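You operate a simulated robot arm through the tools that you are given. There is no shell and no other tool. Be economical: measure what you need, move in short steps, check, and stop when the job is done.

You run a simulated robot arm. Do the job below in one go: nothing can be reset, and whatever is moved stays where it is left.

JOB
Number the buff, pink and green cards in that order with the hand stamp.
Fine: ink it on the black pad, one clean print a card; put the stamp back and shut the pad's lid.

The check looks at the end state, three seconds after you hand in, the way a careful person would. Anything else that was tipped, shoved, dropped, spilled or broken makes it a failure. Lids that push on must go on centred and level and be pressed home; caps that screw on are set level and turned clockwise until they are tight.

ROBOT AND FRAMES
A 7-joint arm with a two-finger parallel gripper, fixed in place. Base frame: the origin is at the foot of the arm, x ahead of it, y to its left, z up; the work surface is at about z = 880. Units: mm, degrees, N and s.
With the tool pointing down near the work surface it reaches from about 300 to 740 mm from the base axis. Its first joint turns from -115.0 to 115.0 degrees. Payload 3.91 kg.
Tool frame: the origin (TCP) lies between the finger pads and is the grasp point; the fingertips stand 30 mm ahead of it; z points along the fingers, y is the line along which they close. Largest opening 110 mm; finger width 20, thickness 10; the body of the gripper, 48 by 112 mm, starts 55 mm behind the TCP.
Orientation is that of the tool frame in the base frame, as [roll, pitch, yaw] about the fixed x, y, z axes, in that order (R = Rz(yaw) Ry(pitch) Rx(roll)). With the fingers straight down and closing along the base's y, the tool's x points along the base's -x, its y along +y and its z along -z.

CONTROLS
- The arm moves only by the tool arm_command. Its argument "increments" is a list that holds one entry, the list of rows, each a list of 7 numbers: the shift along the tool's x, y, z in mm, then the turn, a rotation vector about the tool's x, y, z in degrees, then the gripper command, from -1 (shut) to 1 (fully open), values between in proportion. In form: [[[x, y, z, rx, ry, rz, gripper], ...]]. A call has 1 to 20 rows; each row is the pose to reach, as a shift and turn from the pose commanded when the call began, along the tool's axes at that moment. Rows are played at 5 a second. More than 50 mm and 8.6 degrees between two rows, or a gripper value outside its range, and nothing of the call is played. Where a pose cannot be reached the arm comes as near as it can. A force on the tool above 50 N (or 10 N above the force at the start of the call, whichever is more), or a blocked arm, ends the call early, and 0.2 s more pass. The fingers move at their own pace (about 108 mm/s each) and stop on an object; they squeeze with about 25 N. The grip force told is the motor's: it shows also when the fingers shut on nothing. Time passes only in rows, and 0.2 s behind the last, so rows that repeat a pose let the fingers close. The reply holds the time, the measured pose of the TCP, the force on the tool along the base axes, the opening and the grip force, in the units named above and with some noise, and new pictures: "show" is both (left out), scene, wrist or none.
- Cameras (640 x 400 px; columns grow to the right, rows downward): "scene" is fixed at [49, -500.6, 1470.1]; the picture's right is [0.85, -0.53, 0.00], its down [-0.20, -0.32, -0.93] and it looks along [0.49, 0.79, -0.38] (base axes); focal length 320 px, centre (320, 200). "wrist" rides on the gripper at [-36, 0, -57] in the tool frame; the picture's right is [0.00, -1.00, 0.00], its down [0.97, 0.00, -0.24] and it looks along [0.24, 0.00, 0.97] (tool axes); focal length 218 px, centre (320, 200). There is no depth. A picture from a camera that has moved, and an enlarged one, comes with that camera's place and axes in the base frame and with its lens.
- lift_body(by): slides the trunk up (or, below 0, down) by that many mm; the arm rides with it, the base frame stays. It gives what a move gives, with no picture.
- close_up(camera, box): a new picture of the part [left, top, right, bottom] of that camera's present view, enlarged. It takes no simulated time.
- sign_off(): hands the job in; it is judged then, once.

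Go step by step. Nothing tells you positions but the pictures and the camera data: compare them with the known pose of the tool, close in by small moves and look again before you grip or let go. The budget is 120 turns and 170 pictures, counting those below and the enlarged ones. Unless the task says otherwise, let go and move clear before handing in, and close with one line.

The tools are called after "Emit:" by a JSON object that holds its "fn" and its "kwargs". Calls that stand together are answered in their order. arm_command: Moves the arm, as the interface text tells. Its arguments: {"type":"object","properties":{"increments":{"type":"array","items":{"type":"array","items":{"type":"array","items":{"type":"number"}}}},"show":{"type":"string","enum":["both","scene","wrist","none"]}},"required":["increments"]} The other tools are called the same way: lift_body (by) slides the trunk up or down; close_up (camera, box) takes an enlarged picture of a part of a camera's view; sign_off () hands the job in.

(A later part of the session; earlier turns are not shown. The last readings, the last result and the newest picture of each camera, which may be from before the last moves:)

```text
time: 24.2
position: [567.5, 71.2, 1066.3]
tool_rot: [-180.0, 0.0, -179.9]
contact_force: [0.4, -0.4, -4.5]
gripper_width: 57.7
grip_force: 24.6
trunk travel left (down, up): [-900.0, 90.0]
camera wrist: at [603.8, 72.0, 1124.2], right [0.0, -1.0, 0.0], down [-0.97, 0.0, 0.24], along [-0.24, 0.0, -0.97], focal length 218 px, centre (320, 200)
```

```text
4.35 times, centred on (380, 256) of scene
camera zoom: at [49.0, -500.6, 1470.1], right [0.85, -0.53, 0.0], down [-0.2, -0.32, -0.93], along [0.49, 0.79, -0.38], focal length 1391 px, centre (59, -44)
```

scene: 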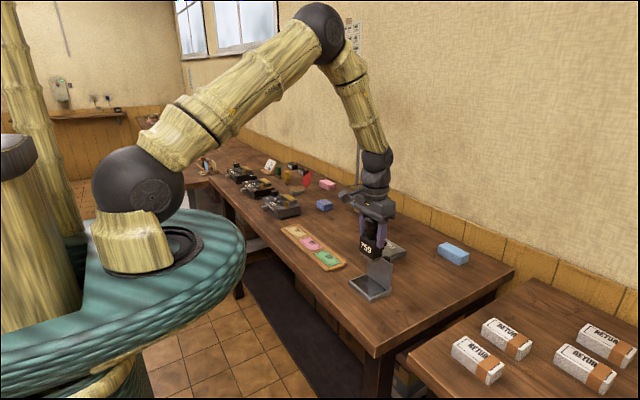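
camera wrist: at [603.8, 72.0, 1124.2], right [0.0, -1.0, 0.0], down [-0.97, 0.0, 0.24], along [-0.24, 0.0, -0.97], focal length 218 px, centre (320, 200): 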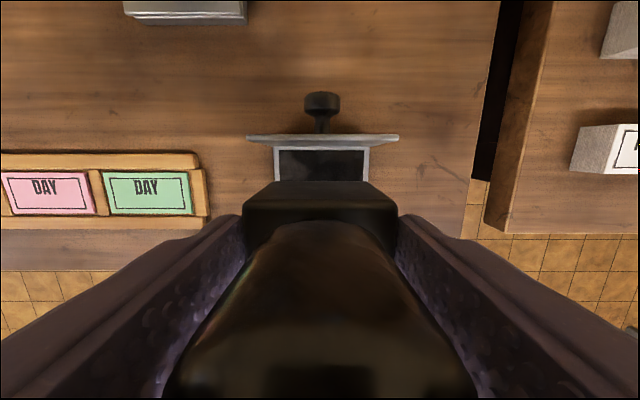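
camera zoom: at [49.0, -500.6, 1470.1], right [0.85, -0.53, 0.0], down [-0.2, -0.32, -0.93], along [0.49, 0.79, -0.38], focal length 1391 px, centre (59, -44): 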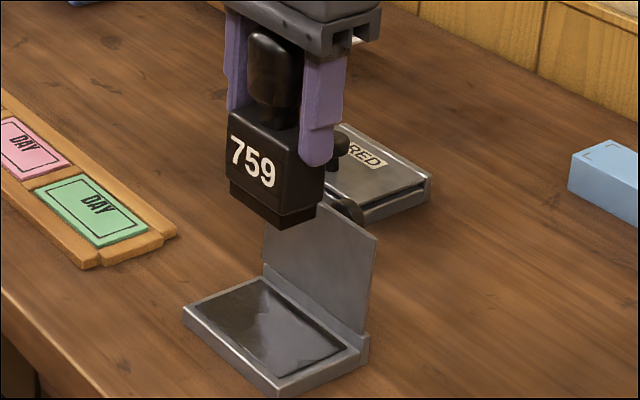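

The die is now black with ink. I take a close look at the cards to locate the print area.

Emit:
{"fn": "close_up", "kwargs": {"camera": "wrist", "box": [0, 140, 220, 240]}}

Emit:
{"fn": "close_up", "kwargs": {"camera": "scene", "box": [275, 220, 355, 275]}}

```text
2.91 times, centred on (110, 190) of wrist
camera zoom: at [603.8, 72.0, 1124.2], right [0.0, -1.0, 0.0], down [-0.97, 0.0, 0.24], along [-0.24, 0.0, -0.97], focal length 635 px, centre (931, 229)
```

zoom: 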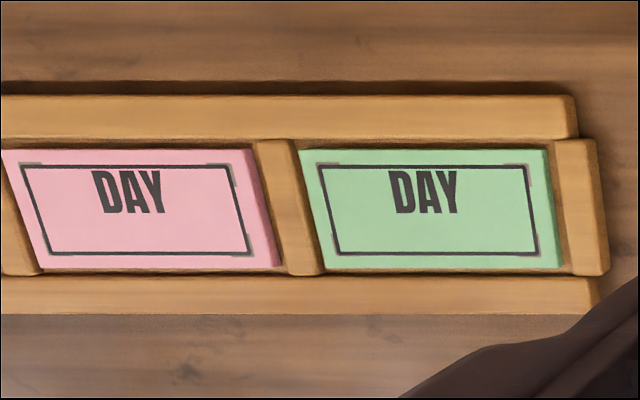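

```text
7.27 times, centred on (315, 248) of scene
camera zoom: at [49.0, -500.6, 1470.1], right [0.85, -0.53, 0.0], down [-0.2, -0.32, -0.93], along [0.49, 0.79, -0.38], focal length 2327 px, centre (356, -146)
```

zoom: 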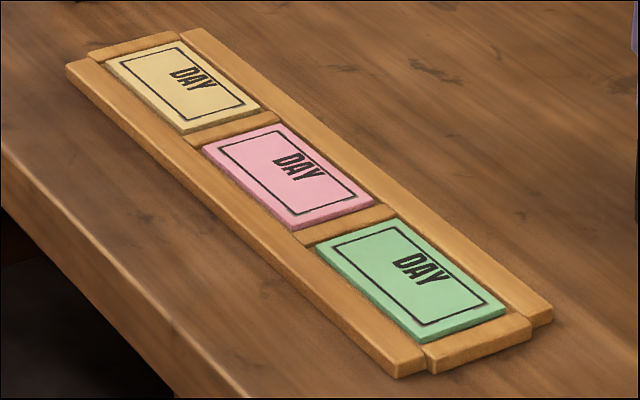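

I zoom in on the card frame marks, and on the racks at left that may show what a printed card looks like.

Emit:
{"fn": "close_up", "kwargs": {"camera": "wrist", "box": [100, 160, 200, 222]}}

Emit:
{"fn": "close_up", "kwargs": {"camera": "scene", "box": [180, 140, 220, 180]}}

Emit:
{"fn": "close_up", "kwargs": {"camera": "scene", "box": [365, 228, 400, 262]}}

```text
6.40 times, centred on (150, 191) of wrist
camera zoom: at [603.8, 72.0, 1124.2], right [0.0, -1.0, 0.0], down [-0.97, 0.0, 0.24], along [-0.24, 0.0, -0.97], focal length 1397 px, centre (1408, 258)
```

zoom: 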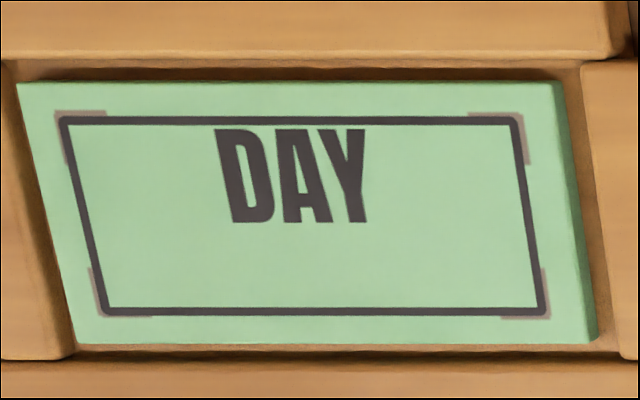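

```text
10.00 times, centred on (200, 160) of scene
camera zoom: at [49.0, -500.6, 1470.1], right [0.85, -0.53, 0.0], down [-0.2, -0.32, -0.93], along [0.49, 0.79, -0.38], focal length 3199 px, centre (1520, 600)
```

zoom: 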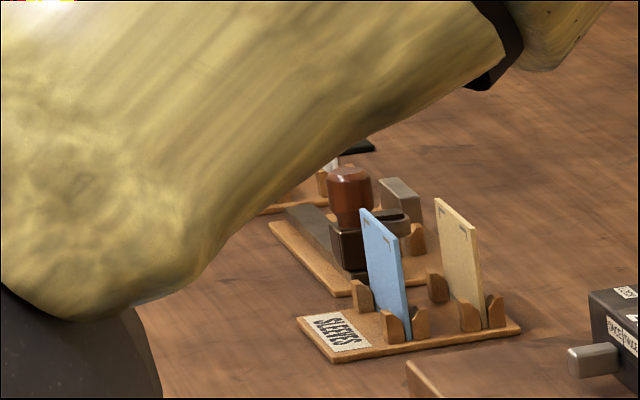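

```text
11.76 times, centred on (382, 245) of scene
camera zoom: at [49.0, -500.6, 1470.1], right [0.85, -0.53, 0.0], down [-0.2, -0.32, -0.93], along [0.49, 0.79, -0.38], focal length 3764 px, centre (-415, -329)
```

zoom: 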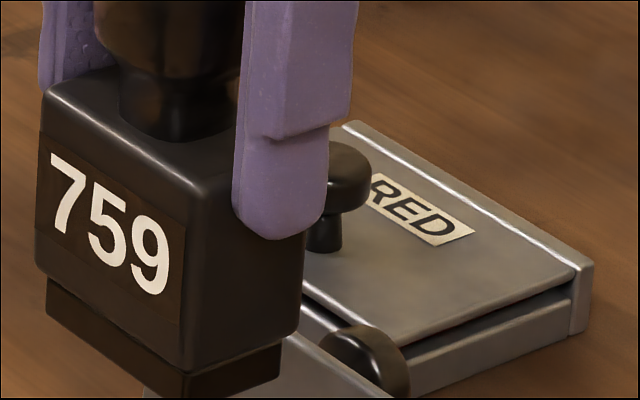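

Before printing I want to know the die's digit size. I raise the stamp away from the work and roll it so the scene camera sees its face.

Emit:
{"fn": "arm_command", "kwargs": {"increments": [[[20, -20, -40, 0, 0, 0, -1], [40, -40, -80, 0, 0, 0, -1], [60, -60, -120, 0, 0, 0, -1], [80, -70, -160, 0, 0, 0, -1], [100, -70, -180, 0, 0, 0, -1], [100, -70, -180, 8, 0, 0, -1], [100, -70, -180, 16, 0, 0, -1], [100, -70, -180, 24, 0, 0, -1], [100, -70, -180, 32, 0, 0, -1], [100, -70, -180, 40, 0, 0, -1], [100, -70, -180, 48, 0, 0, -1], [100, -70, -180, 56, 0, 0, -1], [100, -70, -180, 60, 0, 0, -1], [100, -70, -180, 60, 0, 0, -1]]], "show": "scene"}}

```text
time: 27.2
position: [466.5, 0.3, 1246.8]
tool_rot: [-119.8, 0.0, -179.9]
contact_force: [1.0, -0.1, -4.3]
gripper_width: 57.6
grip_force: 25.2
trunk travel left (down, up): [-900.0, 90.0]
```

scene: 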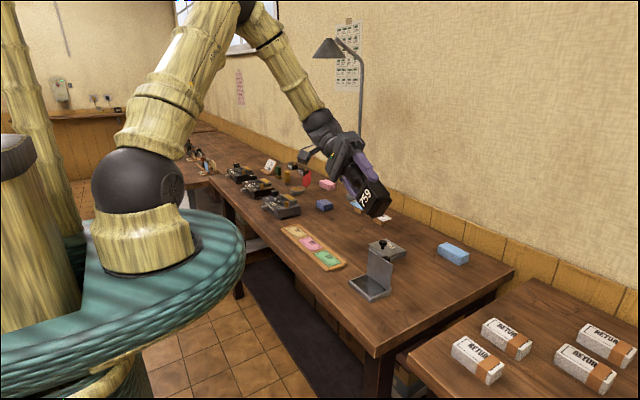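

Emit:
{"fn": "close_up", "kwargs": {"camera": "scene", "box": [340, 165, 400, 225]}}

```text
6.67 times, centred on (370, 195) of scene
camera zoom: at [49.0, -500.6, 1470.1], right [0.85, -0.53, 0.0], down [-0.2, -0.32, -0.93], along [0.49, 0.79, -0.38], focal length 2133 px, centre (-13, 233)
```

zoom: 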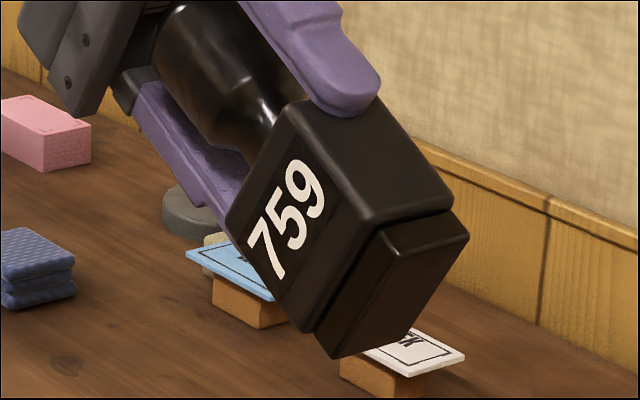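

The face is a plain block about 52×30 mm; the free space on the cards is the lower half of the frame. I level the stamp again, then go toward the cards.

Emit:
{"fn": "arm_command", "kwargs": {"increments": [[[0, 0, 0, -8, 0, 0, -1], [0, 0, 0, -16, 0, 0, -1], [0, 0, 0, -24, 0, 0, -1], [0, 0, 0, -32, 0, 0, -1], [0, 0, 0, -40, 0, 0, -1], [0, 0, 0, -48, 0, 0, -1], [0, 0, 0, -56, 0, 0, -1], [0, 0, 0, -60, 0, 0, -1], [0, 0, 0, -60, 0, 0, -1]]], "show": "none"}}

```text
time: 29.2
position: [467.7, -0.1, 1247.8]
tool_rot: [179.9, 0.0, -179.9]
contact_force: [0.0, 1.5, -3.8]
gripper_width: 57.7
grip_force: 25.6
trunk travel left (down, up): [-900.0, 90.0]
```

Emit:
{"fn": "arm_command", "kwargs": {"increments": [[[-8, 37, 10, 0, 0, 0, -1], [-16, 74, 20, 0, 0, 0, -1], [-24, 111, 35, 0, 0, 0, -1], [-32, 148, 55, 0, 0, 0, -1], [-40, 185, 75, 0, 0, 0, -1], [-48, 222, 98, 0, 0, 0, -1], [-56, 259, 121, 0, 0, 0, -1], [-64, 296, 145, 0, 0, 0, -1], [-72, 333, 170, 0, 0, 0, -1], [-79, 370, 195, 0, 0, 0, -1], [-79, 370, 208, 0, 0, 0, -1], [-79, 370, 208, 0, 0, 0, -1]]], "show": "both"}}

Emit:
{"fn": "close_up", "kwargs": {"camera": "wrist", "box": [20, 130, 240, 260]}}

Emit:
{"fn": "close_up", "kwargs": {"camera": "wrist", "box": [400, 130, 620, 260]}}

```text
time: 31.8
position: [548.6, 369.0, 1038.0]
tool_rot: [-179.9, 0.1, -179.8]
contact_force: [0.0, 0.1, -3.6]
gripper_width: 57.9
grip_force: 25.1
trunk travel left (down, up): [-900.0, 90.0]
camera wrist: at [584.5, 370.7, 1095.2], right [0.0, -1.0, 0.0], down [-0.97, 0.0, 0.24], along [-0.24, 0.0, -0.97], focal length 218 px, centre (320, 200)
```

scene: 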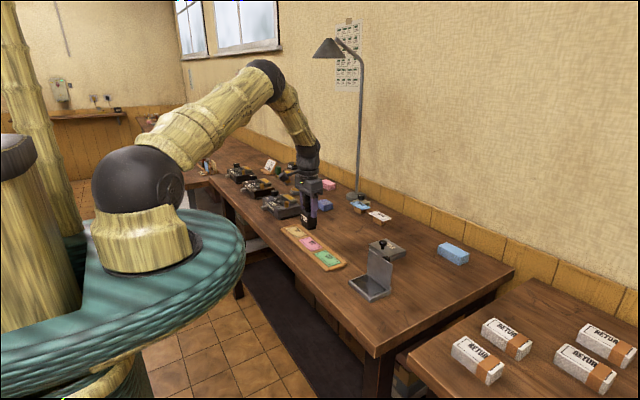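
wrist: 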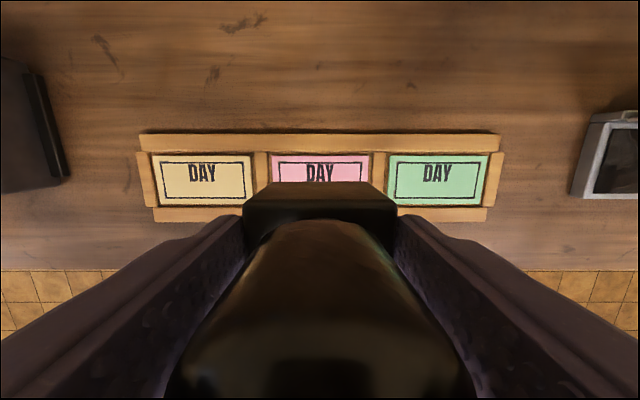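

```text
2.91 times, centred on (130, 195) of wrist
camera zoom: at [584.5, 370.7, 1095.2], right [0.0, -1.0, 0.0], down [-0.97, 0.0, 0.24], along [-0.24, 0.0, -0.97], focal length 635 px, centre (873, 214)
```

zoom: 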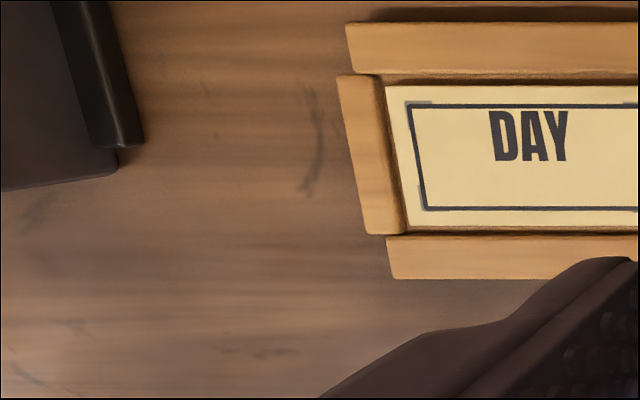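

```text
2.91 times, centred on (510, 195) of wrist
camera zoom: at [584.5, 370.7, 1095.2], right [0.0, -1.0, 0.0], down [-0.97, 0.0, 0.24], along [-0.24, 0.0, -0.97], focal length 635 px, centre (-233, 214)
```

zoom: 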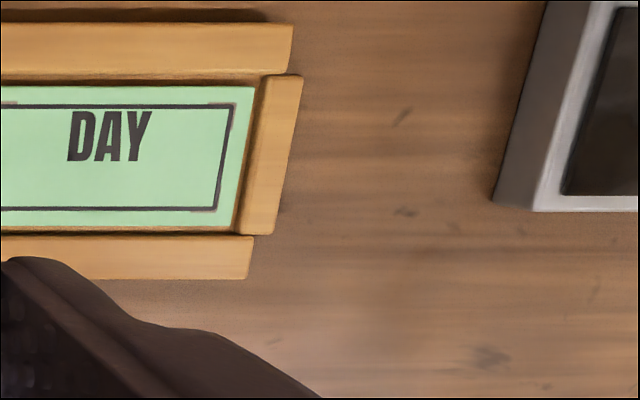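

Stamp is centred on pink in y; card spacing ≈ 110.8 mm, blank field under DAY ≈ x 544–550. Move over the buff card and lower near it.

Emit:
{"fn": "arm_command", "kwargs": {"increments": [[[0, 37, 0, 0, 0, 0, -1], [0, 74, 0, 0, 0, 0, -1], [0, 110.8, 0, 0, 0, 0, -1], [0, 110.8, 30, 0, 0, 0, -1], [0, 110.8, 55, 0, 0, 0, -1], [0, 110.8, 60, 0, 0, 0, -1], [0, 110.8, 60, 0, 0, 0, -1]]], "show": "wrist"}}

Emit:
{"fn": "close_up", "kwargs": {"camera": "scene", "box": [265, 190, 345, 275]}}

Emit:
{"fn": "close_up", "kwargs": {"camera": "wrist", "box": [220, 100, 420, 225]}}

```text
time: 33.4
position: [547.8, 483.6, 977.5]
tool_rot: [180.0, 0.0, -179.9]
contact_force: [-0.1, 0.3, -3.3]
gripper_width: 57.6
grip_force: 25.4
trunk travel left (down, up): [-900.0, 90.0]
camera wrist: at [584.2, 483.0, 1035.4], right [0.0, -1.0, 0.0], down [-0.97, 0.0, 0.24], along [-0.24, 0.0, -0.97], focal length 218 px, centre (320, 200)
```

wrist: 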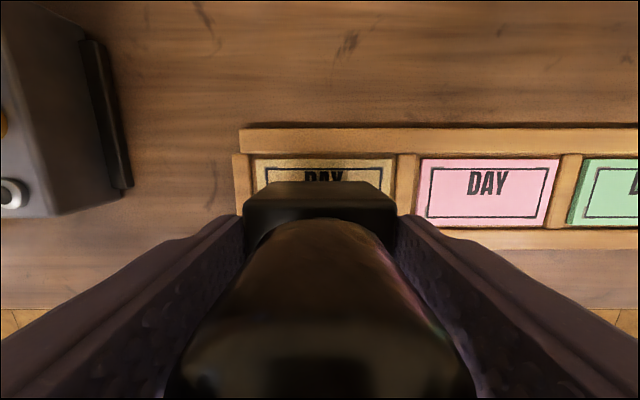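

```text
4.71 times, centred on (305, 232) of scene
camera zoom: at [49.0, -500.6, 1470.1], right [0.85, -0.53, 0.0], down [-0.2, -0.32, -0.93], along [0.49, 0.79, -0.38], focal length 1506 px, centre (391, 47)
```

zoom: 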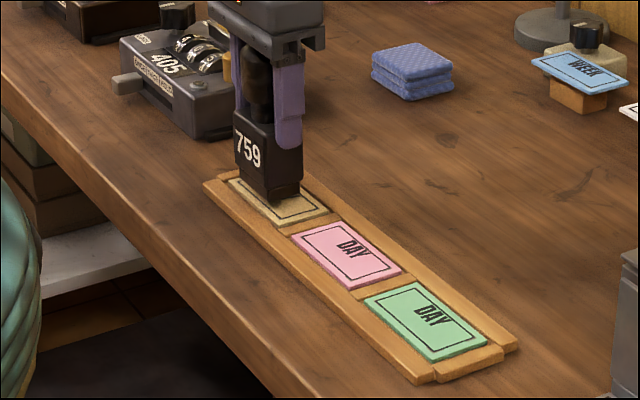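

```text
3.20 times, centred on (320, 162) of wrist
camera zoom: at [584.2, 483.0, 1035.4], right [0.0, -1.0, 0.0], down [-0.97, 0.0, 0.24], along [-0.24, 0.0, -0.97], focal length 698 px, centre (320, 320)
```

zoom: 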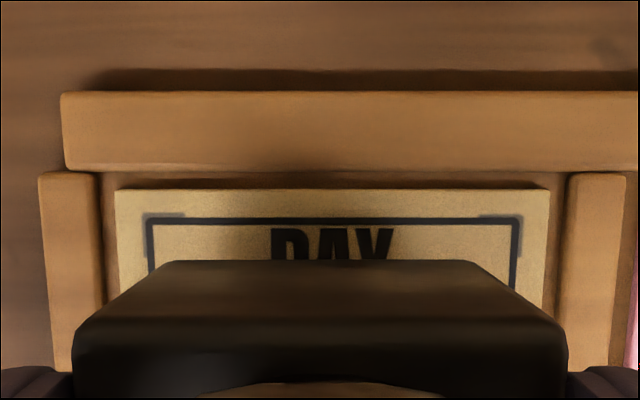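

About 2.2 mm too far in +y; correct and lower a little more.

Emit:
{"fn": "arm_command", "kwargs": {"increments": [[[0, -2.3, 0, 0, 0, 0, -1], [0, -2.3, 4, 0, 0, 0, -1], [0, -2.3, 4, 0, 0, 0, -1]]], "show": "none"}}

Emit:
{"fn": "close_up", "kwargs": {"camera": "wrist", "box": [220, 100, 420, 225]}}

Emit:
{"fn": "close_up", "kwargs": {"camera": "scene", "box": [290, 212, 340, 252]}}

```text
time: 34.2
position: [547.2, 477.5, 975.7]
tool_rot: [180.0, 0.2, 180.0]
contact_force: [0.3, 1.0, -3.2]
gripper_width: 57.7
grip_force: 24.9
trunk travel left (down, up): [-900.0, 90.0]
```

```text
3.20 times, centred on (320, 162) of wrist
camera zoom: at [584.0, 479.1, 1032.5], right [0.0, -1.0, 0.0], down [-0.97, 0.0, 0.24], along [-0.24, 0.0, -0.97], focal length 698 px, centre (320, 320)
```

zoom: 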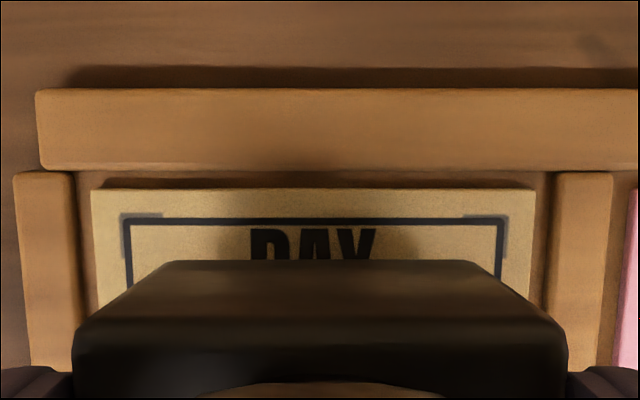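

```text
10.00 times, centred on (315, 232) of scene
camera zoom: at [49.0, -500.6, 1470.1], right [0.85, -0.53, 0.0], down [-0.2, -0.32, -0.93], along [0.49, 0.79, -0.38], focal length 3199 px, centre (370, -120)
```

zoom: 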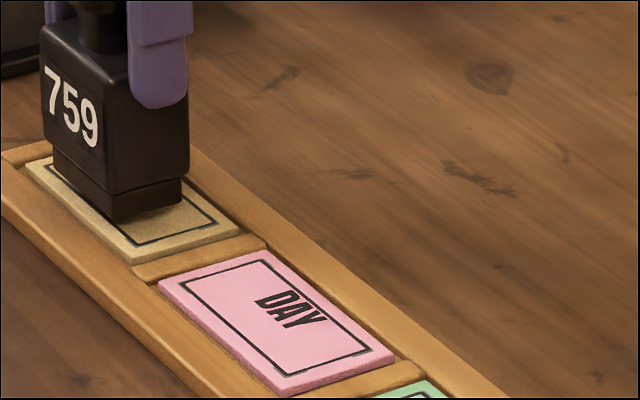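

Emit:
{"fn": "arm_command", "kwargs": {"increments": [[[0, 1.2, 0, 0, 0, 0, -1], [0, 1.2, 1, 0, 0, 0, -1], [0, 1.2, 1, 0, 0, 0, -1]]], "show": "none"}}

Emit:
{"fn": "close_up", "kwargs": {"camera": "wrist", "box": [220, 100, 420, 225]}}

```text
time: 35.0
position: [548.2, 480.1, 973.7]
tool_rot: [-179.9, 0.1, -180.0]
contact_force: [0.0, 0.2, -4.1]
gripper_width: 57.7
grip_force: 25.1
trunk travel left (down, up): [-900.0, 90.0]
```

```text
3.20 times, centred on (320, 162) of wrist
camera zoom: at [584.0, 480.3, 1031.5], right [0.0, -1.0, 0.0], down [-0.97, 0.0, 0.24], along [-0.24, 0.0, -0.97], focal length 698 px, centre (320, 320)
```

zoom: 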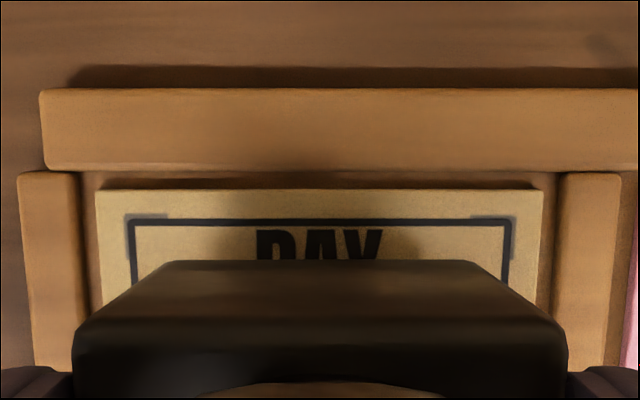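

Centred. Now press gently.

Emit:
{"fn": "arm_command", "kwargs": {"increments": [[[0, 0, 1.5, 0, 0, 0, -1], [0, 0, 3, 0, 0, 0, -1], [0, 0, 4, 0, 0, 0, -1], [0, 0, 4, 0, 0, 0, -1]]], "show": "none"}}

```text
time: 36.0
position: [548.4, 479.4, 969.9]
tool_rot: [180.0, 0.1, 180.0]
contact_force: [0.4, 0.5, -4.3]
gripper_width: 57.8
grip_force: 25.1
trunk travel left (down, up): [-900.0, 90.0]
```

Emit:
{"fn": "arm_command", "kwargs": {"increments": [[[0, 0, 1, 0, 0, 0, -1], [0, 0, 2, 0, 0, 0, -1], [0, 0, 2, 0, 0, 0, -1]]], "show": "none"}}

```text
time: 36.8
position: [547.0, 480.0, 969.2]
tool_rot: [179.9, 0.1, 179.9]
contact_force: [0.8, -0.4, 0.1]
gripper_width: 57.7
grip_force: 25.2
trunk travel left (down, up): [-900.0, 90.0]
```

Emit:
{"fn": "arm_command", "kwargs": {"increments": [[[0, 0, 0.6, 0, 0, 0, -1], [0, 0, 1.2, 0, 0, 0, -1], [0, 0, 1.2, 0, 0, 0, -1]]], "show": "none"}}

```text
time: 37.6
position: [547.6, 479.2, 968.8]
tool_rot: [179.8, 0.3, -180.0]
contact_force: [0.9, -1.1, 6.7]
gripper_width: 57.8
grip_force: 24.7
trunk travel left (down, up): [-900.0, 90.0]
```

Emit:
{"fn": "arm_command", "kwargs": {"increments": [[[0, 0, 0.7, 0, 0, 0, -1], [0, 0, 1.4, 0, 0, 0, -1], [0, 0, 1.4, 0, 0, 0, -1]]], "show": "none"}}

```text
time: 38.4
position: [546.8, 480.1, 969.4]
tool_rot: [179.8, 0.2, -179.9]
contact_force: [0.7, 1.4, 17.9]
gripper_width: 57.9
grip_force: 24.5
trunk travel left (down, up): [-900.0, 90.0]
```

Pressed with about 22 N. Lift straight up and look.

Emit:
{"fn": "arm_command", "kwargs": {"increments": [[[0, 0, -8, 0, 0, 0, -1], [0, 0, -40, 0, 0, 0, -1], [0, 0, -75, 0, 0, 0, -1], [0, -37, -75, 0, 0, 0, -1], [0, -74, -75, 0, 0, 0, -1], [0, -110, -75, 0, 0, 0, -1], [0, -110, -75, 0, 0, 0, -1]]], "show": "none"}}

Emit:
{"fn": "close_up", "kwargs": {"camera": "wrist", "box": [120, 130, 280, 230]}}

Emit:
{"fn": "close_up", "kwargs": {"camera": "scene", "box": [280, 215, 340, 252]}}

```text
time: 40.0
position: [544.5, 372.7, 1042.3]
tool_rot: [-180.0, 0.1, -179.9]
contact_force: [-0.4, 0.4, -4.4]
gripper_width: 57.8
grip_force: 25.0
trunk travel left (down, up): [-900.0, 90.0]
```

```text
4.00 times, centred on (200, 180) of wrist
camera zoom: at [581.1, 372.4, 1099.3], right [0.0, -1.0, 0.0], down [-0.97, 0.0, 0.24], along [-0.24, 0.0, -0.97], focal length 873 px, centre (800, 280)
```

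zoom: 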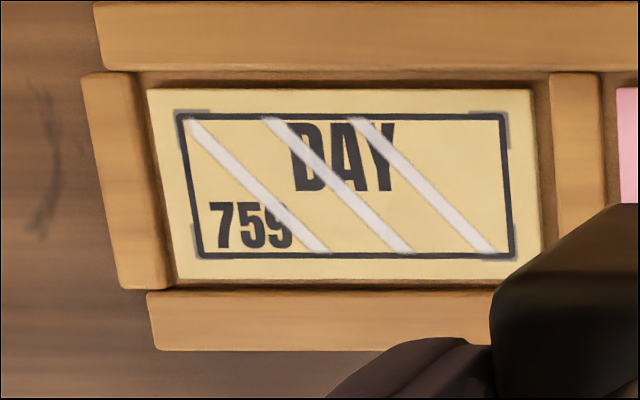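

```text
10.67 times, centred on (310, 234) of scene
camera zoom: at [49.0, -500.6, 1470.1], right [0.85, -0.53, 0.0], down [-0.2, -0.32, -0.93], along [0.49, 0.79, -0.38], focal length 3413 px, centre (427, -157)
```

zoom: 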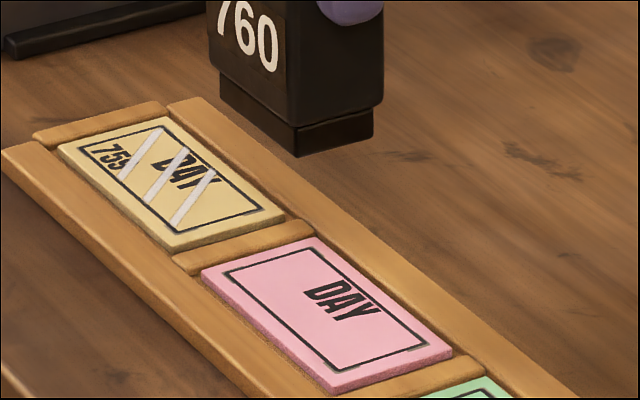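

The buff card now shows 759 and the stamp advanced to 760, but light diagonal streaks lie across the print. I'll wait a bit and look again to see whether that is wet sheen or a patchy print.

Emit:
{"fn": "arm_command", "kwargs": {"increments": [[[0, 0, 0, 0, 0, 0, -1], [0, 0, 0, 0, 0, 0, -1], [0, 0, 0, 0, 0, 0, -1], [0, 0, 0, 0, 0, 0, -1], [0, 0, 0, 0, 0, 0, -1], [0, 0, 0, 0, 0, 0, -1], [0, 0, 0, 0, 0, 0, -1], [0, 0, 0, 0, 0, 0, -1], [0, 0, 0, 0, 0, 0, -1], [0, 0, 0, 0, 0, 0, -1]]], "show": "none"}}

Emit:
{"fn": "close_up", "kwargs": {"camera": "wrist", "box": [120, 130, 280, 230]}}

Emit:
{"fn": "close_up", "kwargs": {"camera": "scene", "box": [285, 190, 345, 240]}}

```text
time: 42.2
position: [544.1, 371.5, 1041.7]
tool_rot: [180.0, 0.1, 180.0]
contact_force: [0.4, 0.2, -4.2]
gripper_width: 57.7
grip_force: 24.6
trunk travel left (down, up): [-900.0, 90.0]
```

```text
4.00 times, centred on (200, 180) of wrist
camera zoom: at [581.4, 371.6, 1099.6], right [0.0, -1.0, 0.0], down [-0.97, 0.0, 0.24], along [-0.24, 0.0, -0.97], focal length 873 px, centre (800, 280)
```

zoom: 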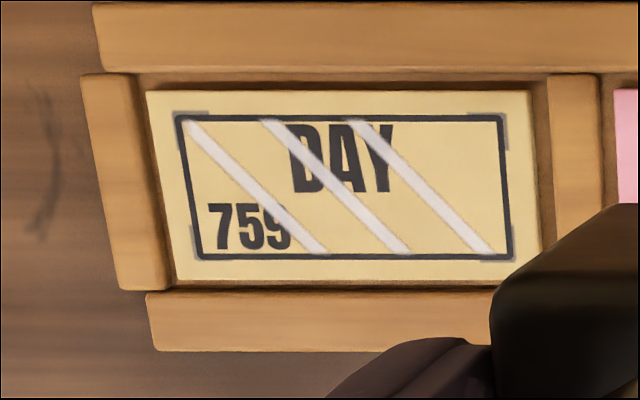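

```text
8.00 times, centred on (315, 215) of scene
camera zoom: at [49.0, -500.6, 1470.1], right [0.85, -0.53, 0.0], down [-0.2, -0.32, -0.93], along [0.49, 0.79, -0.38], focal length 2560 px, centre (360, 80)
```

zoom: 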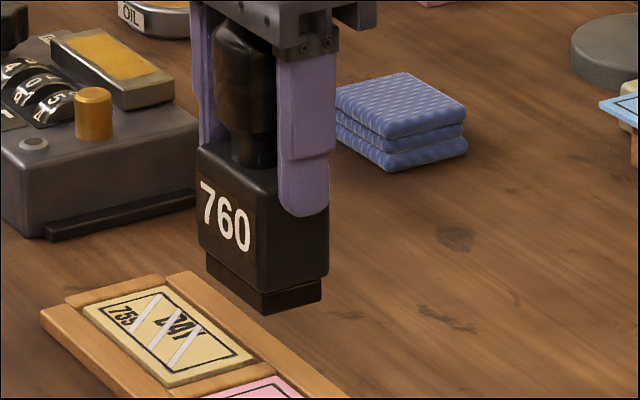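

The streaks persist, so the print looks thin — most likely too light an inking or press. The stamp now reads 760 for pink; for it I'll re-ink with a firmer press and stamp firmer. Going back to the pad.

Emit:
{"fn": "arm_command", "kwargs": {"increments": [[[0, 0, -28, 0, 0, 0, -1], [-4, -44, -28, 0, 0, 0, -1], [-8, -88, -28, 0, 0, 0, -1], [-12, -132, -28, 0, 0, 0, -1], [-15, -176, -28, 0, 0, 0, -1], [-18, -220, -28, 0, 0, 0, -1], [-20, -264, -28, 0, 0, 0, -1], [-22, -302, -28, 0, 0, 0, -1], [-22, -302, -28, 0, 0, 0, -1]]], "show": "wrist"}}

Emit:
{"fn": "close_up", "kwargs": {"camera": "scene", "box": [335, 240, 405, 305]}}

```text
time: 44.2
position: [567.7, 68.1, 1065.6]
tool_rot: [-180.0, 0.0, -179.8]
contact_force: [0.9, 1.1, -4.3]
gripper_width: 57.7
grip_force: 25.1
trunk travel left (down, up): [-900.0, 90.0]
camera wrist: at [603.5, 68.5, 1123.9], right [0.0, -1.0, 0.0], down [-0.97, 0.0, 0.24], along [-0.24, 0.0, -0.97], focal length 218 px, centre (320, 200)
```

wrist: 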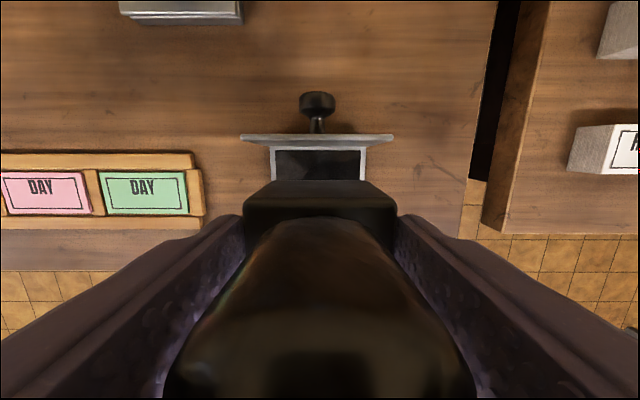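

```text
6.15 times, centred on (370, 272) of scene
camera zoom: at [49.0, -500.6, 1470.1], right [0.85, -0.53, 0.0], down [-0.2, -0.32, -0.93], along [0.49, 0.79, -0.38], focal length 1969 px, centre (12, -246)
```

zoom: 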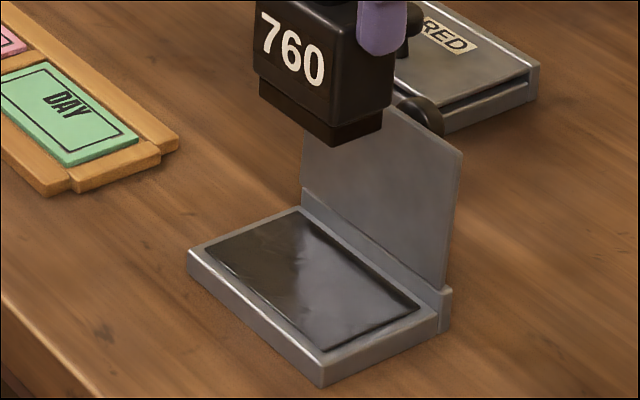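

Emit:
{"fn": "arm_command", "kwargs": {"increments": [[[0, 1, 40, 0, 0, 0, -1], [0, 1, 75, 0, 0, 0, -1], [0, 1, 86, 0, 0, 0, -1], [0, 1, 90, 0, 0, 0, -1], [0, 1, 92, 0, 0, 0, -1], [0, 1, 94, 0, 0, 0, -1], [0, 1, 95, 0, 0, 0, -1], [0, 1, 95, 0, 0, 0, -1]]], "show": "none"}}

```text
time: 46.0
position: [568.2, 68.4, 975.1]
tool_rot: [-179.9, 0.2, -179.9]
contact_force: [-1.3, -0.9, 9.7]
gripper_width: 57.5
grip_force: 24.9
trunk travel left (down, up): [-900.0, 90.0]
```

Emit:
{"fn": "arm_command", "kwargs": {"increments": [[[0, 0, 1, 0, 0, 0, -1], [0, 0, 2, 0, 0, 0, -1], [0, 0, 2.5, 0, 0, 0, -1], [0, 0, 2.5, 0, 0, 0, -1], [0, 0, 2.5, 0, 0, 0, -1], [0, 0, 2.5, 0, 0, 0, -1]]], "show": "none"}}

```text
time: 47.4
position: [568.6, 68.4, 972.0]
tool_rot: [-180.0, 0.2, 180.0]
contact_force: [1.4, 0.0, 19.0]
gripper_width: 57.7
grip_force: 24.9
trunk travel left (down, up): [-900.0, 90.0]
```

Emit:
{"fn": "arm_command", "kwargs": {"increments": [[[0, 0, 1, 0, 0, 0, -1], [0, 0, 2, 0, 0, 0, -1], [0, 0, 2, 0, 0, 0, -1], [0, 0, 2, 0, 0, 0, -1]]], "show": "none"}}

Emit:
{"fn": "close_up", "kwargs": {"camera": "scene", "box": [340, 225, 400, 300]}}

```text
time: 48.4
position: [567.1, 67.9, 970.3]
tool_rot: [179.9, 0.1, 179.9]
contact_force: [1.8, -3.5, 19.0]
gripper_width: 57.9
grip_force: 25.2
trunk travel left (down, up): [-900.0, 90.0]
```

```text
5.33 times, centred on (370, 262) of scene
camera zoom: at [49.0, -500.6, 1470.1], right [0.85, -0.53, 0.0], down [-0.2, -0.32, -0.93], along [0.49, 0.79, -0.38], focal length 1706 px, centre (53, -133)
```

zoom: 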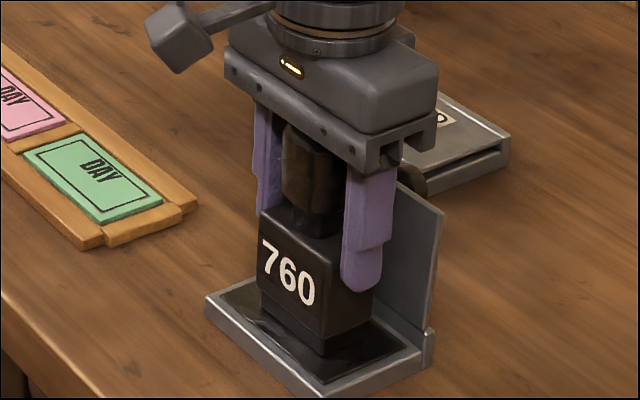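

The force tops out at ~23 N because the block slides in the fingers; so the palm should bear on the handle instead. I'll keep pressing so that the stamp seats against the palm, then press firmly.

Emit:
{"fn": "arm_command", "kwargs": {"increments": [[[0, 0, 1, 0, 0, 0, -1], [0, 0, 2, 0, 0, 0, -1], [0, 0, 3, 0, 0, 0, -1], [0, 0, 4, 0, 0, 0, -1], [0, 0, 5, 0, 0, 0, -1], [0, 0, 6, 0, 0, 0, -1], [0, 0, 6, 0, 0, 0, -1]]], "show": "none"}}

```text
time: 50.0
position: [566.3, 67.1, 966.8]
tool_rot: [179.9, 0.3, -179.9]
contact_force: [1.7, -1.7, 40.8]
gripper_width: 57.7
grip_force: 24.5
trunk travel left (down, up): [-900.0, 90.0]
```

Now pressing with ~45 N through the palm. Lift and inspect the stamp.

Emit:
{"fn": "arm_command", "kwargs": {"increments": [[[0, 0, -12, 0, 0, 0, -1], [0, 0, -55, 0, 0, 0, -1], [0, 0, -100, 0, 0, 0, -1], [0, 0, -105, 0, 0, 0, -1]]], "show": "wrist"}}

Emit:
{"fn": "close_up", "kwargs": {"camera": "scene", "box": [335, 205, 405, 305]}}

```text
time: 51.0
position: [568.1, 68.0, 1066.8]
tool_rot: [180.0, 0.0, 180.0]
contact_force: [-0.1, -0.3, -4.6]
gripper_width: 57.7
grip_force: 25.1
trunk travel left (down, up): [-900.0, 90.0]
camera wrist: at [605.2, 69.3, 1124.7], right [0.0, -1.0, 0.0], down [-0.97, 0.0, 0.24], along [-0.24, 0.0, -0.97], focal length 218 px, centre (320, 200)
```

wrist: 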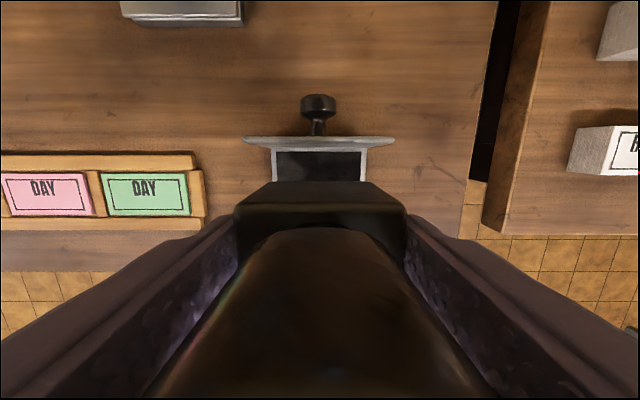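

```text
4.00 times, centred on (370, 255) of scene
camera zoom: at [49.0, -500.6, 1470.1], right [0.85, -0.53, 0.0], down [-0.2, -0.32, -0.93], along [0.49, 0.79, -0.38], focal length 1280 px, centre (120, -20)
```

zoom: 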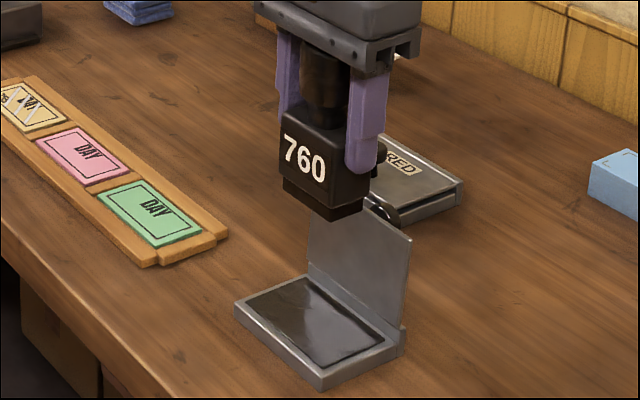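

The stamp is seated in the palm and re-inked, reading 760. Carry it over the pink card.

Emit:
{"fn": "arm_command", "kwargs": {"increments": [[[2, 43, 0, 0, 0, 0, -1], [4, 86, 0, 0, 0, 0, -1], [7, 129, 0, 0, 0, 0, -1], [11, 172, 0, 0, 0, 0, -1], [15, 215, 0, 0, 0, 0, -1], [18, 258, 0, 0, 0, 0, -1], [21, 302, 0, 0, 0, 0, -1], [21, 302, 40, 0, 0, 0, -1], [21, 302, 82, 0, 0, 0, -1], [21, 302, 90, 0, 0, 0, -1], [21, 302, 90, 0, 0, 0, -1]]], "show": "none"}}

Emit:
{"fn": "close_up", "kwargs": {"camera": "wrist", "box": [220, 100, 420, 225]}}

Emit:
{"fn": "close_up", "kwargs": {"camera": "scene", "box": [285, 205, 355, 275]}}

```text
time: 53.4
position: [548.6, 373.0, 978.8]
tool_rot: [180.0, 0.1, -180.0]
contact_force: [0.6, 0.8, -4.1]
gripper_width: 57.9
grip_force: 24.6
trunk travel left (down, up): [-900.0, 90.0]
```

```text
3.20 times, centred on (320, 162) of wrist
camera zoom: at [584.4, 373.2, 1036.8], right [0.0, -1.0, 0.0], down [-0.97, 0.0, 0.24], along [-0.24, 0.0, -0.97], focal length 698 px, centre (320, 320)
```

zoom: 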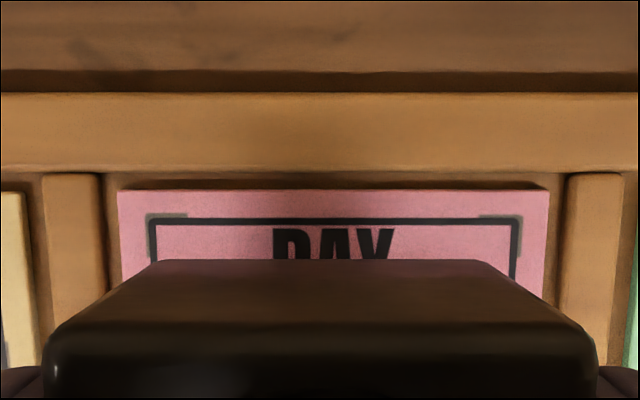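

```text
5.71 times, centred on (320, 240) of scene
camera zoom: at [49.0, -500.6, 1470.1], right [0.85, -0.53, 0.0], down [-0.2, -0.32, -0.93], along [0.49, 0.79, -0.38], focal length 1828 px, centre (320, -29)
```

zoom: 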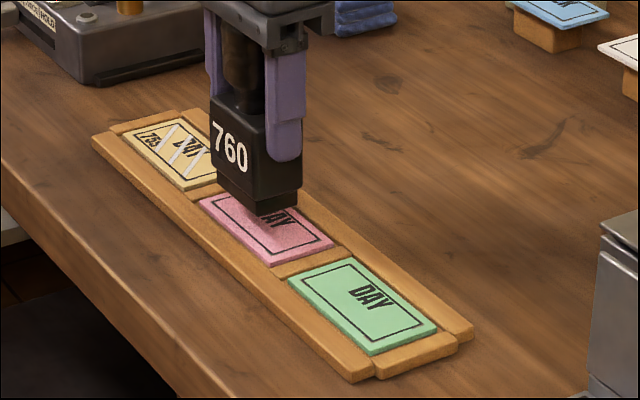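

The number prints at a fixed spot in the card's zone, so the stamp should be centred on the whole bracketed frame (x ≈ 552.7). I shift +5 mm in x and −2 mm in y.

Emit:
{"fn": "arm_command", "kwargs": {"increments": [[[-2.5, -1, 0, 0, 0, 0, -1], [-5, -2, 0, 0, 0, 0, -1], [-5, -2, 4, 0, 0, 0, -1], [-5, -2, 4, 0, 0, 0, -1]]], "show": "none"}}

Emit:
{"fn": "close_up", "kwargs": {"camera": "wrist", "box": [220, 100, 420, 225]}}

Emit:
{"fn": "close_up", "kwargs": {"camera": "scene", "box": [295, 220, 345, 265]}}

```text
time: 54.4
position: [551.1, 369.1, 975.0]
tool_rot: [180.0, 0.1, 179.9]
contact_force: [0.6, -0.6, -3.7]
gripper_width: 57.7
grip_force: 24.8
trunk travel left (down, up): [-900.0, 90.0]
```

```text
3.20 times, centred on (320, 162) of wrist
camera zoom: at [589.4, 369.8, 1032.4], right [0.0, -1.0, 0.0], down [-0.97, 0.0, 0.24], along [-0.24, 0.0, -0.97], focal length 698 px, centre (320, 320)
```

zoom: 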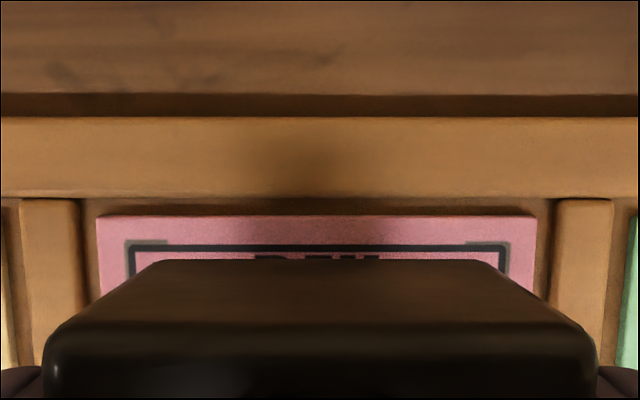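

```text
8.89 times, centred on (320, 242) of scene
camera zoom: at [49.0, -500.6, 1470.1], right [0.85, -0.53, 0.0], down [-0.2, -0.32, -0.93], along [0.49, 0.79, -0.38], focal length 2844 px, centre (320, -178)
```

zoom: 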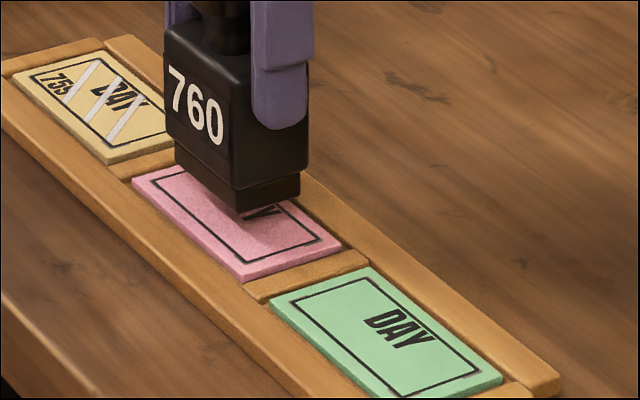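

Aligned within 1 mm. Press firmly in one smooth stroke.

Emit:
{"fn": "arm_command", "kwargs": {"increments": [[[0, 0.5, 5, 0, 0, 0, -1], [0, 0.5, 9, 0, 0, 0, -1], [0, 0.5, 12, 0, 0, 0, -1], [0, 0.5, 14, 0, 0, 0, -1], [0, 0.5, 16, 0, 0, 0, -1], [0, 0.5, 17.5, 0, 0, 0, -1], [0, 0.5, 17.5, 0, 0, 0, -1]]], "show": "none"}}

```text
time: 56.0
position: [551.9, 368.9, 959.1]
tool_rot: [179.8, 0.3, 180.0]
contact_force: [0.3, 0.3, 18.5]
gripper_width: 57.9
grip_force: 24.9
trunk travel left (down, up): [-900.0, 90.0]
```

Emit:
{"fn": "arm_command", "kwargs": {"increments": [[[0, 0, 1, 0, 0, 0, -1], [0, 0, 2, 0, 0, 0, -1], [0, 0, 3, 0, 0, 0, -1], [0, 0, 3.5, 0, 0, 0, -1], [0, 0, 3.5, 0, 0, 0, -1]]], "show": "none"}}

```text
time: 57.2
position: [553.0, 368.8, 958.9]
tool_rot: [179.6, 0.5, 180.0]
contact_force: [1.6, 1.0, 44.9]
gripper_width: 57.5
grip_force: 24.5
trunk travel left (down, up): [-900.0, 90.0]
```

Firm press (≈49 N). Lift and look at the pink card.

Emit:
{"fn": "arm_command", "kwargs": {"increments": [[[0, 0, -10, 0, 0, 0, -1], [0, 0, -40, 0, 0, 0, -1], [0, 0, -80, 0, 0, 0, -1], [10, -40, -90, 0, 0, 0, -1], [10, -80, -100, 0, 0, 0, -1], [0, -120, -105, 0, 0, 0, -1], [0, -120, -105, 0, 0, 0, -1]]], "show": "wrist"}}

Emit:
{"fn": "close_up", "kwargs": {"camera": "wrist", "box": [60, 130, 280, 250]}}

Emit:
{"fn": "close_up", "kwargs": {"camera": "scene", "box": [275, 215, 355, 275]}}

```text
time: 58.8
position: [552.7, 249.2, 1059.0]
tool_rot: [-180.0, 0.0, -179.8]
contact_force: [-0.5, -0.3, -4.8]
gripper_width: 58.0
grip_force: 24.8
trunk travel left (down, up): [-900.0, 90.0]
camera wrist: at [589.5, 250.0, 1116.6], right [0.0, -1.0, 0.0], down [-0.97, 0.0, 0.24], along [-0.24, 0.0, -0.97], focal length 218 px, centre (320, 200)
```

wrist: 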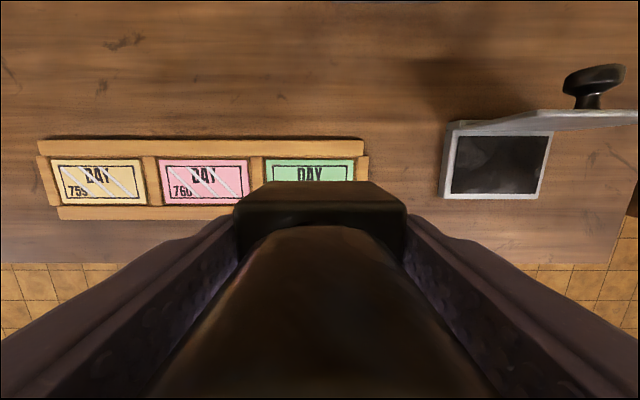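

```text
2.91 times, centred on (170, 190) of wrist
camera zoom: at [589.5, 250.0, 1116.6], right [0.0, -1.0, 0.0], down [-0.97, 0.0, 0.24], along [-0.24, 0.0, -0.97], focal length 635 px, centre (756, 229)
```

zoom: 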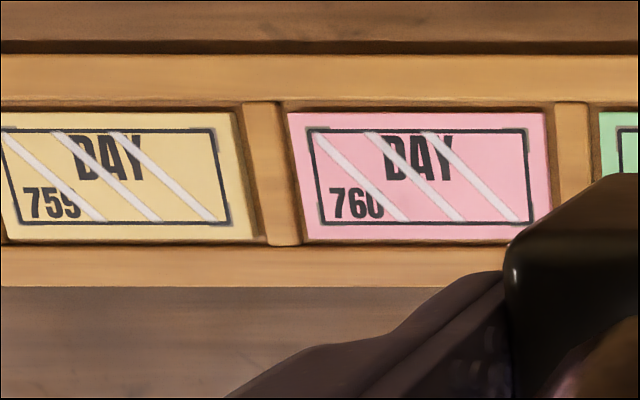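

```text
6.67 times, centred on (315, 245) of scene
camera zoom: at [49.0, -500.6, 1470.1], right [0.85, -0.53, 0.0], down [-0.2, -0.32, -0.93], along [0.49, 0.79, -0.38], focal length 2133 px, centre (353, -100)
```

zoom: 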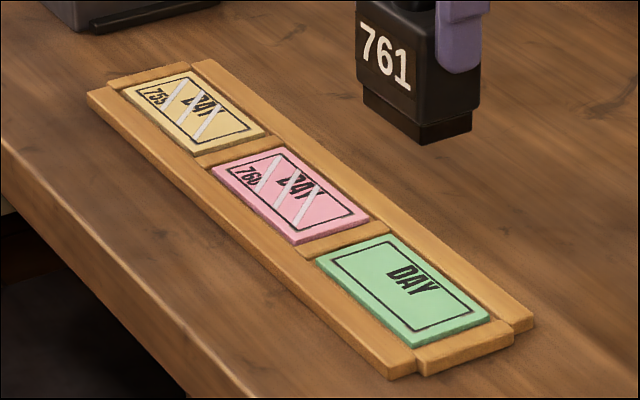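

Pink reads 760 with the identical sheen, despite a very different press, so those streaks look like the normal wet-ink gloss rather than a fault. Now re-ink for the green card (stamp reads 761).

Emit:
{"fn": "arm_command", "kwargs": {"increments": [[[-3, -45, -8, 0, 0, 0, -1], [-7, -90, -8, 0, 0, 0, -1], [-11, -135, -8, 0, 0, 0, -1], [-15.5, -180, -8, 0, 0, 0, -1], [-15.5, -180, 30, 0, 0, 0, -1], [-15.5, -180, 70, 0, 0, 0, -1], [-15.5, -180, 85, 0, 0, 0, -1], [-15.5, -180, 85, 0, 0, 0, -1]]], "show": "none"}}

Emit:
{"fn": "close_up", "kwargs": {"camera": "scene", "box": [335, 225, 405, 305]}}

Emit:
{"fn": "close_up", "kwargs": {"camera": "wrist", "box": [220, 80, 420, 205]}}

```text
time: 60.6
position: [568.5, 69.7, 972.6]
tool_rot: [179.9, 0.1, 180.0]
contact_force: [0.1, -0.1, -4.8]
gripper_width: 57.7
grip_force: 25.0
trunk travel left (down, up): [-900.0, 90.0]
```

```text
5.00 times, centred on (370, 265) of scene
camera zoom: at [49.0, -500.6, 1470.1], right [0.85, -0.53, 0.0], down [-0.2, -0.32, -0.93], along [0.49, 0.79, -0.38], focal length 1600 px, centre (70, -125)
```

zoom: 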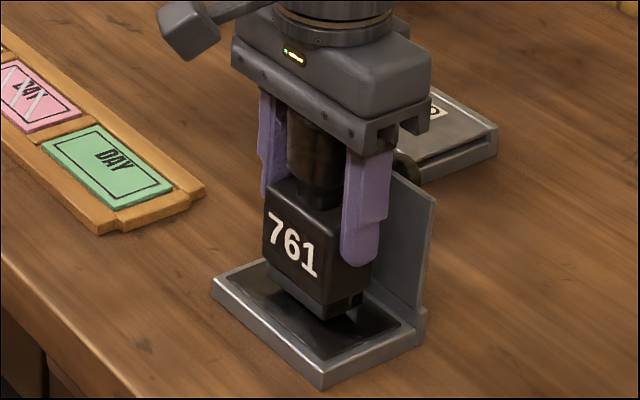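

```text
3.20 times, centred on (320, 142) of wrist
camera zoom: at [605.5, 69.3, 1031.5], right [0.0, -1.0, 0.0], down [-0.97, 0.0, 0.24], along [-0.24, 0.0, -0.97], focal length 698 px, centre (320, 384)
```

zoom: 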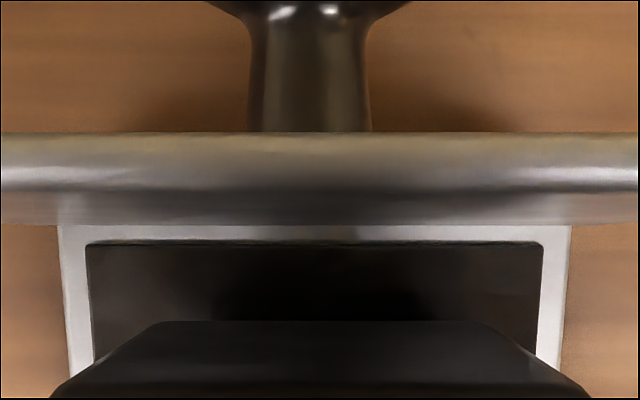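

Emit:
{"fn": "arm_command", "kwargs": {"increments": [[[0, 0, 4, 0, 0, 0, -1], [0, 0, 8, 0, 0, 0, -1], [0, 0, 10, 0, 0, 0, -1], [0, 0, 12, 0, 0, 0, -1], [0, 0, 12, 0, 0, 0, -1]]], "show": "none"}}

```text
time: 62.0
position: [569.8, 68.5, 967.0]
tool_rot: [179.9, 0.5, -180.0]
contact_force: [-8.2, -1.8, 27.7]
gripper_width: 58.0
grip_force: 24.5
trunk travel left (down, up): [-900.0, 90.0]
stopped in row 5: the force on the tool passed its limit (the readings are from after the stop); the commanded pose is now the measured one
```

Inked firmly (limit reached, no harm). Lift and carry to the green card.

Emit:
{"fn": "arm_command", "kwargs": {"increments": [[[0, 0, -12, 0, 0, 0, -1], [0, 0, -55, 0, 0, 0, -1], [0, 0, -98, 0, 0, 0, -1], [4, 48, -98, 0, 0, 0, -1], [8, 96, -98, 0, 0, 0, -1], [12, 144, -98, 0, 0, 0, -1], [16, 191, -98, 0, 0, 0, -1], [16, 191, -55, 0, 0, 0, -1], [16, 191, -12, 0, 0, 0, -1], [16, 191, -9, 0, 0, 0, -1], [16, 191, -9, 0, 0, 0, -1]]], "show": "none"}}

Emit:
{"fn": "close_up", "kwargs": {"camera": "wrist", "box": [220, 100, 420, 225]}}

Emit:
{"fn": "close_up", "kwargs": {"camera": "scene", "box": [295, 215, 375, 275]}}

```text
time: 64.4
position: [556.3, 262.1, 971.5]
tool_rot: [180.0, 0.4, -180.0]
contact_force: [-0.7, -0.3, -4.3]
gripper_width: 57.8
grip_force: 25.5
trunk travel left (down, up): [-900.0, 90.0]
```

```text
3.20 times, centred on (320, 162) of wrist
camera zoom: at [592.6, 262.4, 1028.8], right [0.0, -1.0, 0.0], down [-0.97, 0.0, 0.23], along [-0.23, 0.0, -0.97], focal length 698 px, centre (320, 320)
```

zoom: 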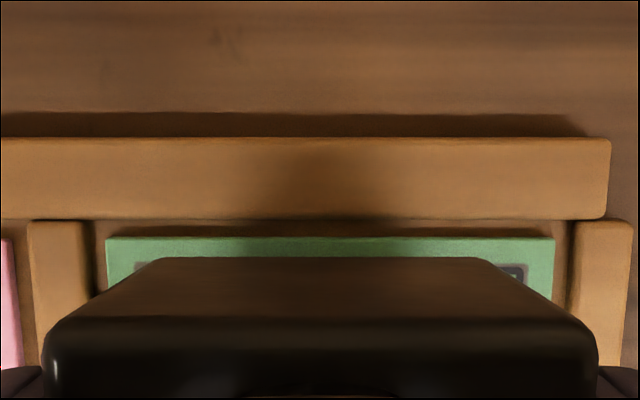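

```text
6.67 times, centred on (335, 245) of scene
camera zoom: at [49.0, -500.6, 1470.1], right [0.85, -0.53, 0.0], down [-0.2, -0.32, -0.93], along [0.49, 0.79, -0.38], focal length 2133 px, centre (220, -100)
```

zoom: 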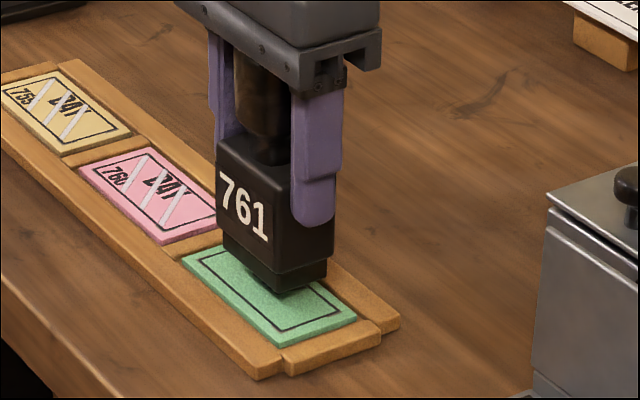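

Emit:
{"fn": "arm_command", "kwargs": {"increments": [[[1.5, -0.8, 0, 0, 0.4, 0, -1], [3.5, -1.6, 0, 0, 0.4, 0, -1], [3.5, -1.6, 0, 0, 0.4, 0, -1]]], "show": "none"}}

Emit:
{"fn": "close_up", "kwargs": {"camera": "wrist", "box": [220, 100, 420, 225]}}

```text
time: 65.2
position: [552.1, 259.0, 971.9]
tool_rot: [179.9, 0.0, 180.0]
contact_force: [0.1, 0.5, -3.8]
gripper_width: 57.7
grip_force: 24.7
trunk travel left (down, up): [-900.0, 90.0]
```

```text
3.20 times, centred on (320, 162) of wrist
camera zoom: at [588.9, 259.9, 1029.2], right [0.0, -1.0, 0.0], down [-0.97, 0.0, 0.24], along [-0.24, 0.0, -0.97], focal length 698 px, centre (320, 320)
```

zoom: 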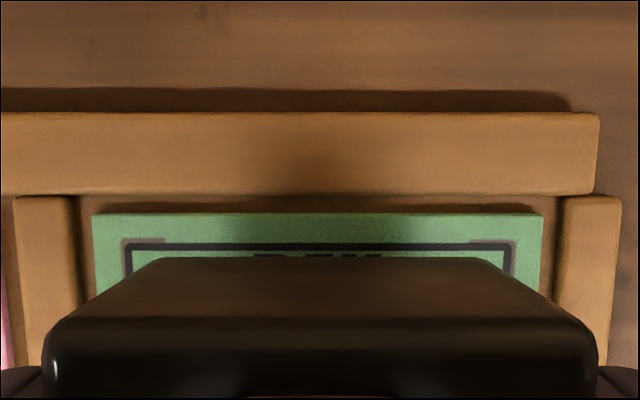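

Aligned. Press.

Emit:
{"fn": "arm_command", "kwargs": {"increments": [[[0, 0, 5, 0, 0, 0, -1], [0, 0, 9, 0, 0, 0, -1], [0, 0, 12, 0, 0, 0, -1], [0, 0, 14, 0, 0, 0, -1], [0, 0, 16, 0, 0, 0, -1], [0, 0, 16, 0, 0, 0, -1]]], "show": "none"}}

```text
time: 66.6
position: [552.7, 258.5, 959.6]
tool_rot: [179.8, 0.5, -180.0]
contact_force: [-0.2, -0.3, 27.3]
gripper_width: 58.1
grip_force: 24.6
trunk travel left (down, up): [-900.0, 90.0]
```

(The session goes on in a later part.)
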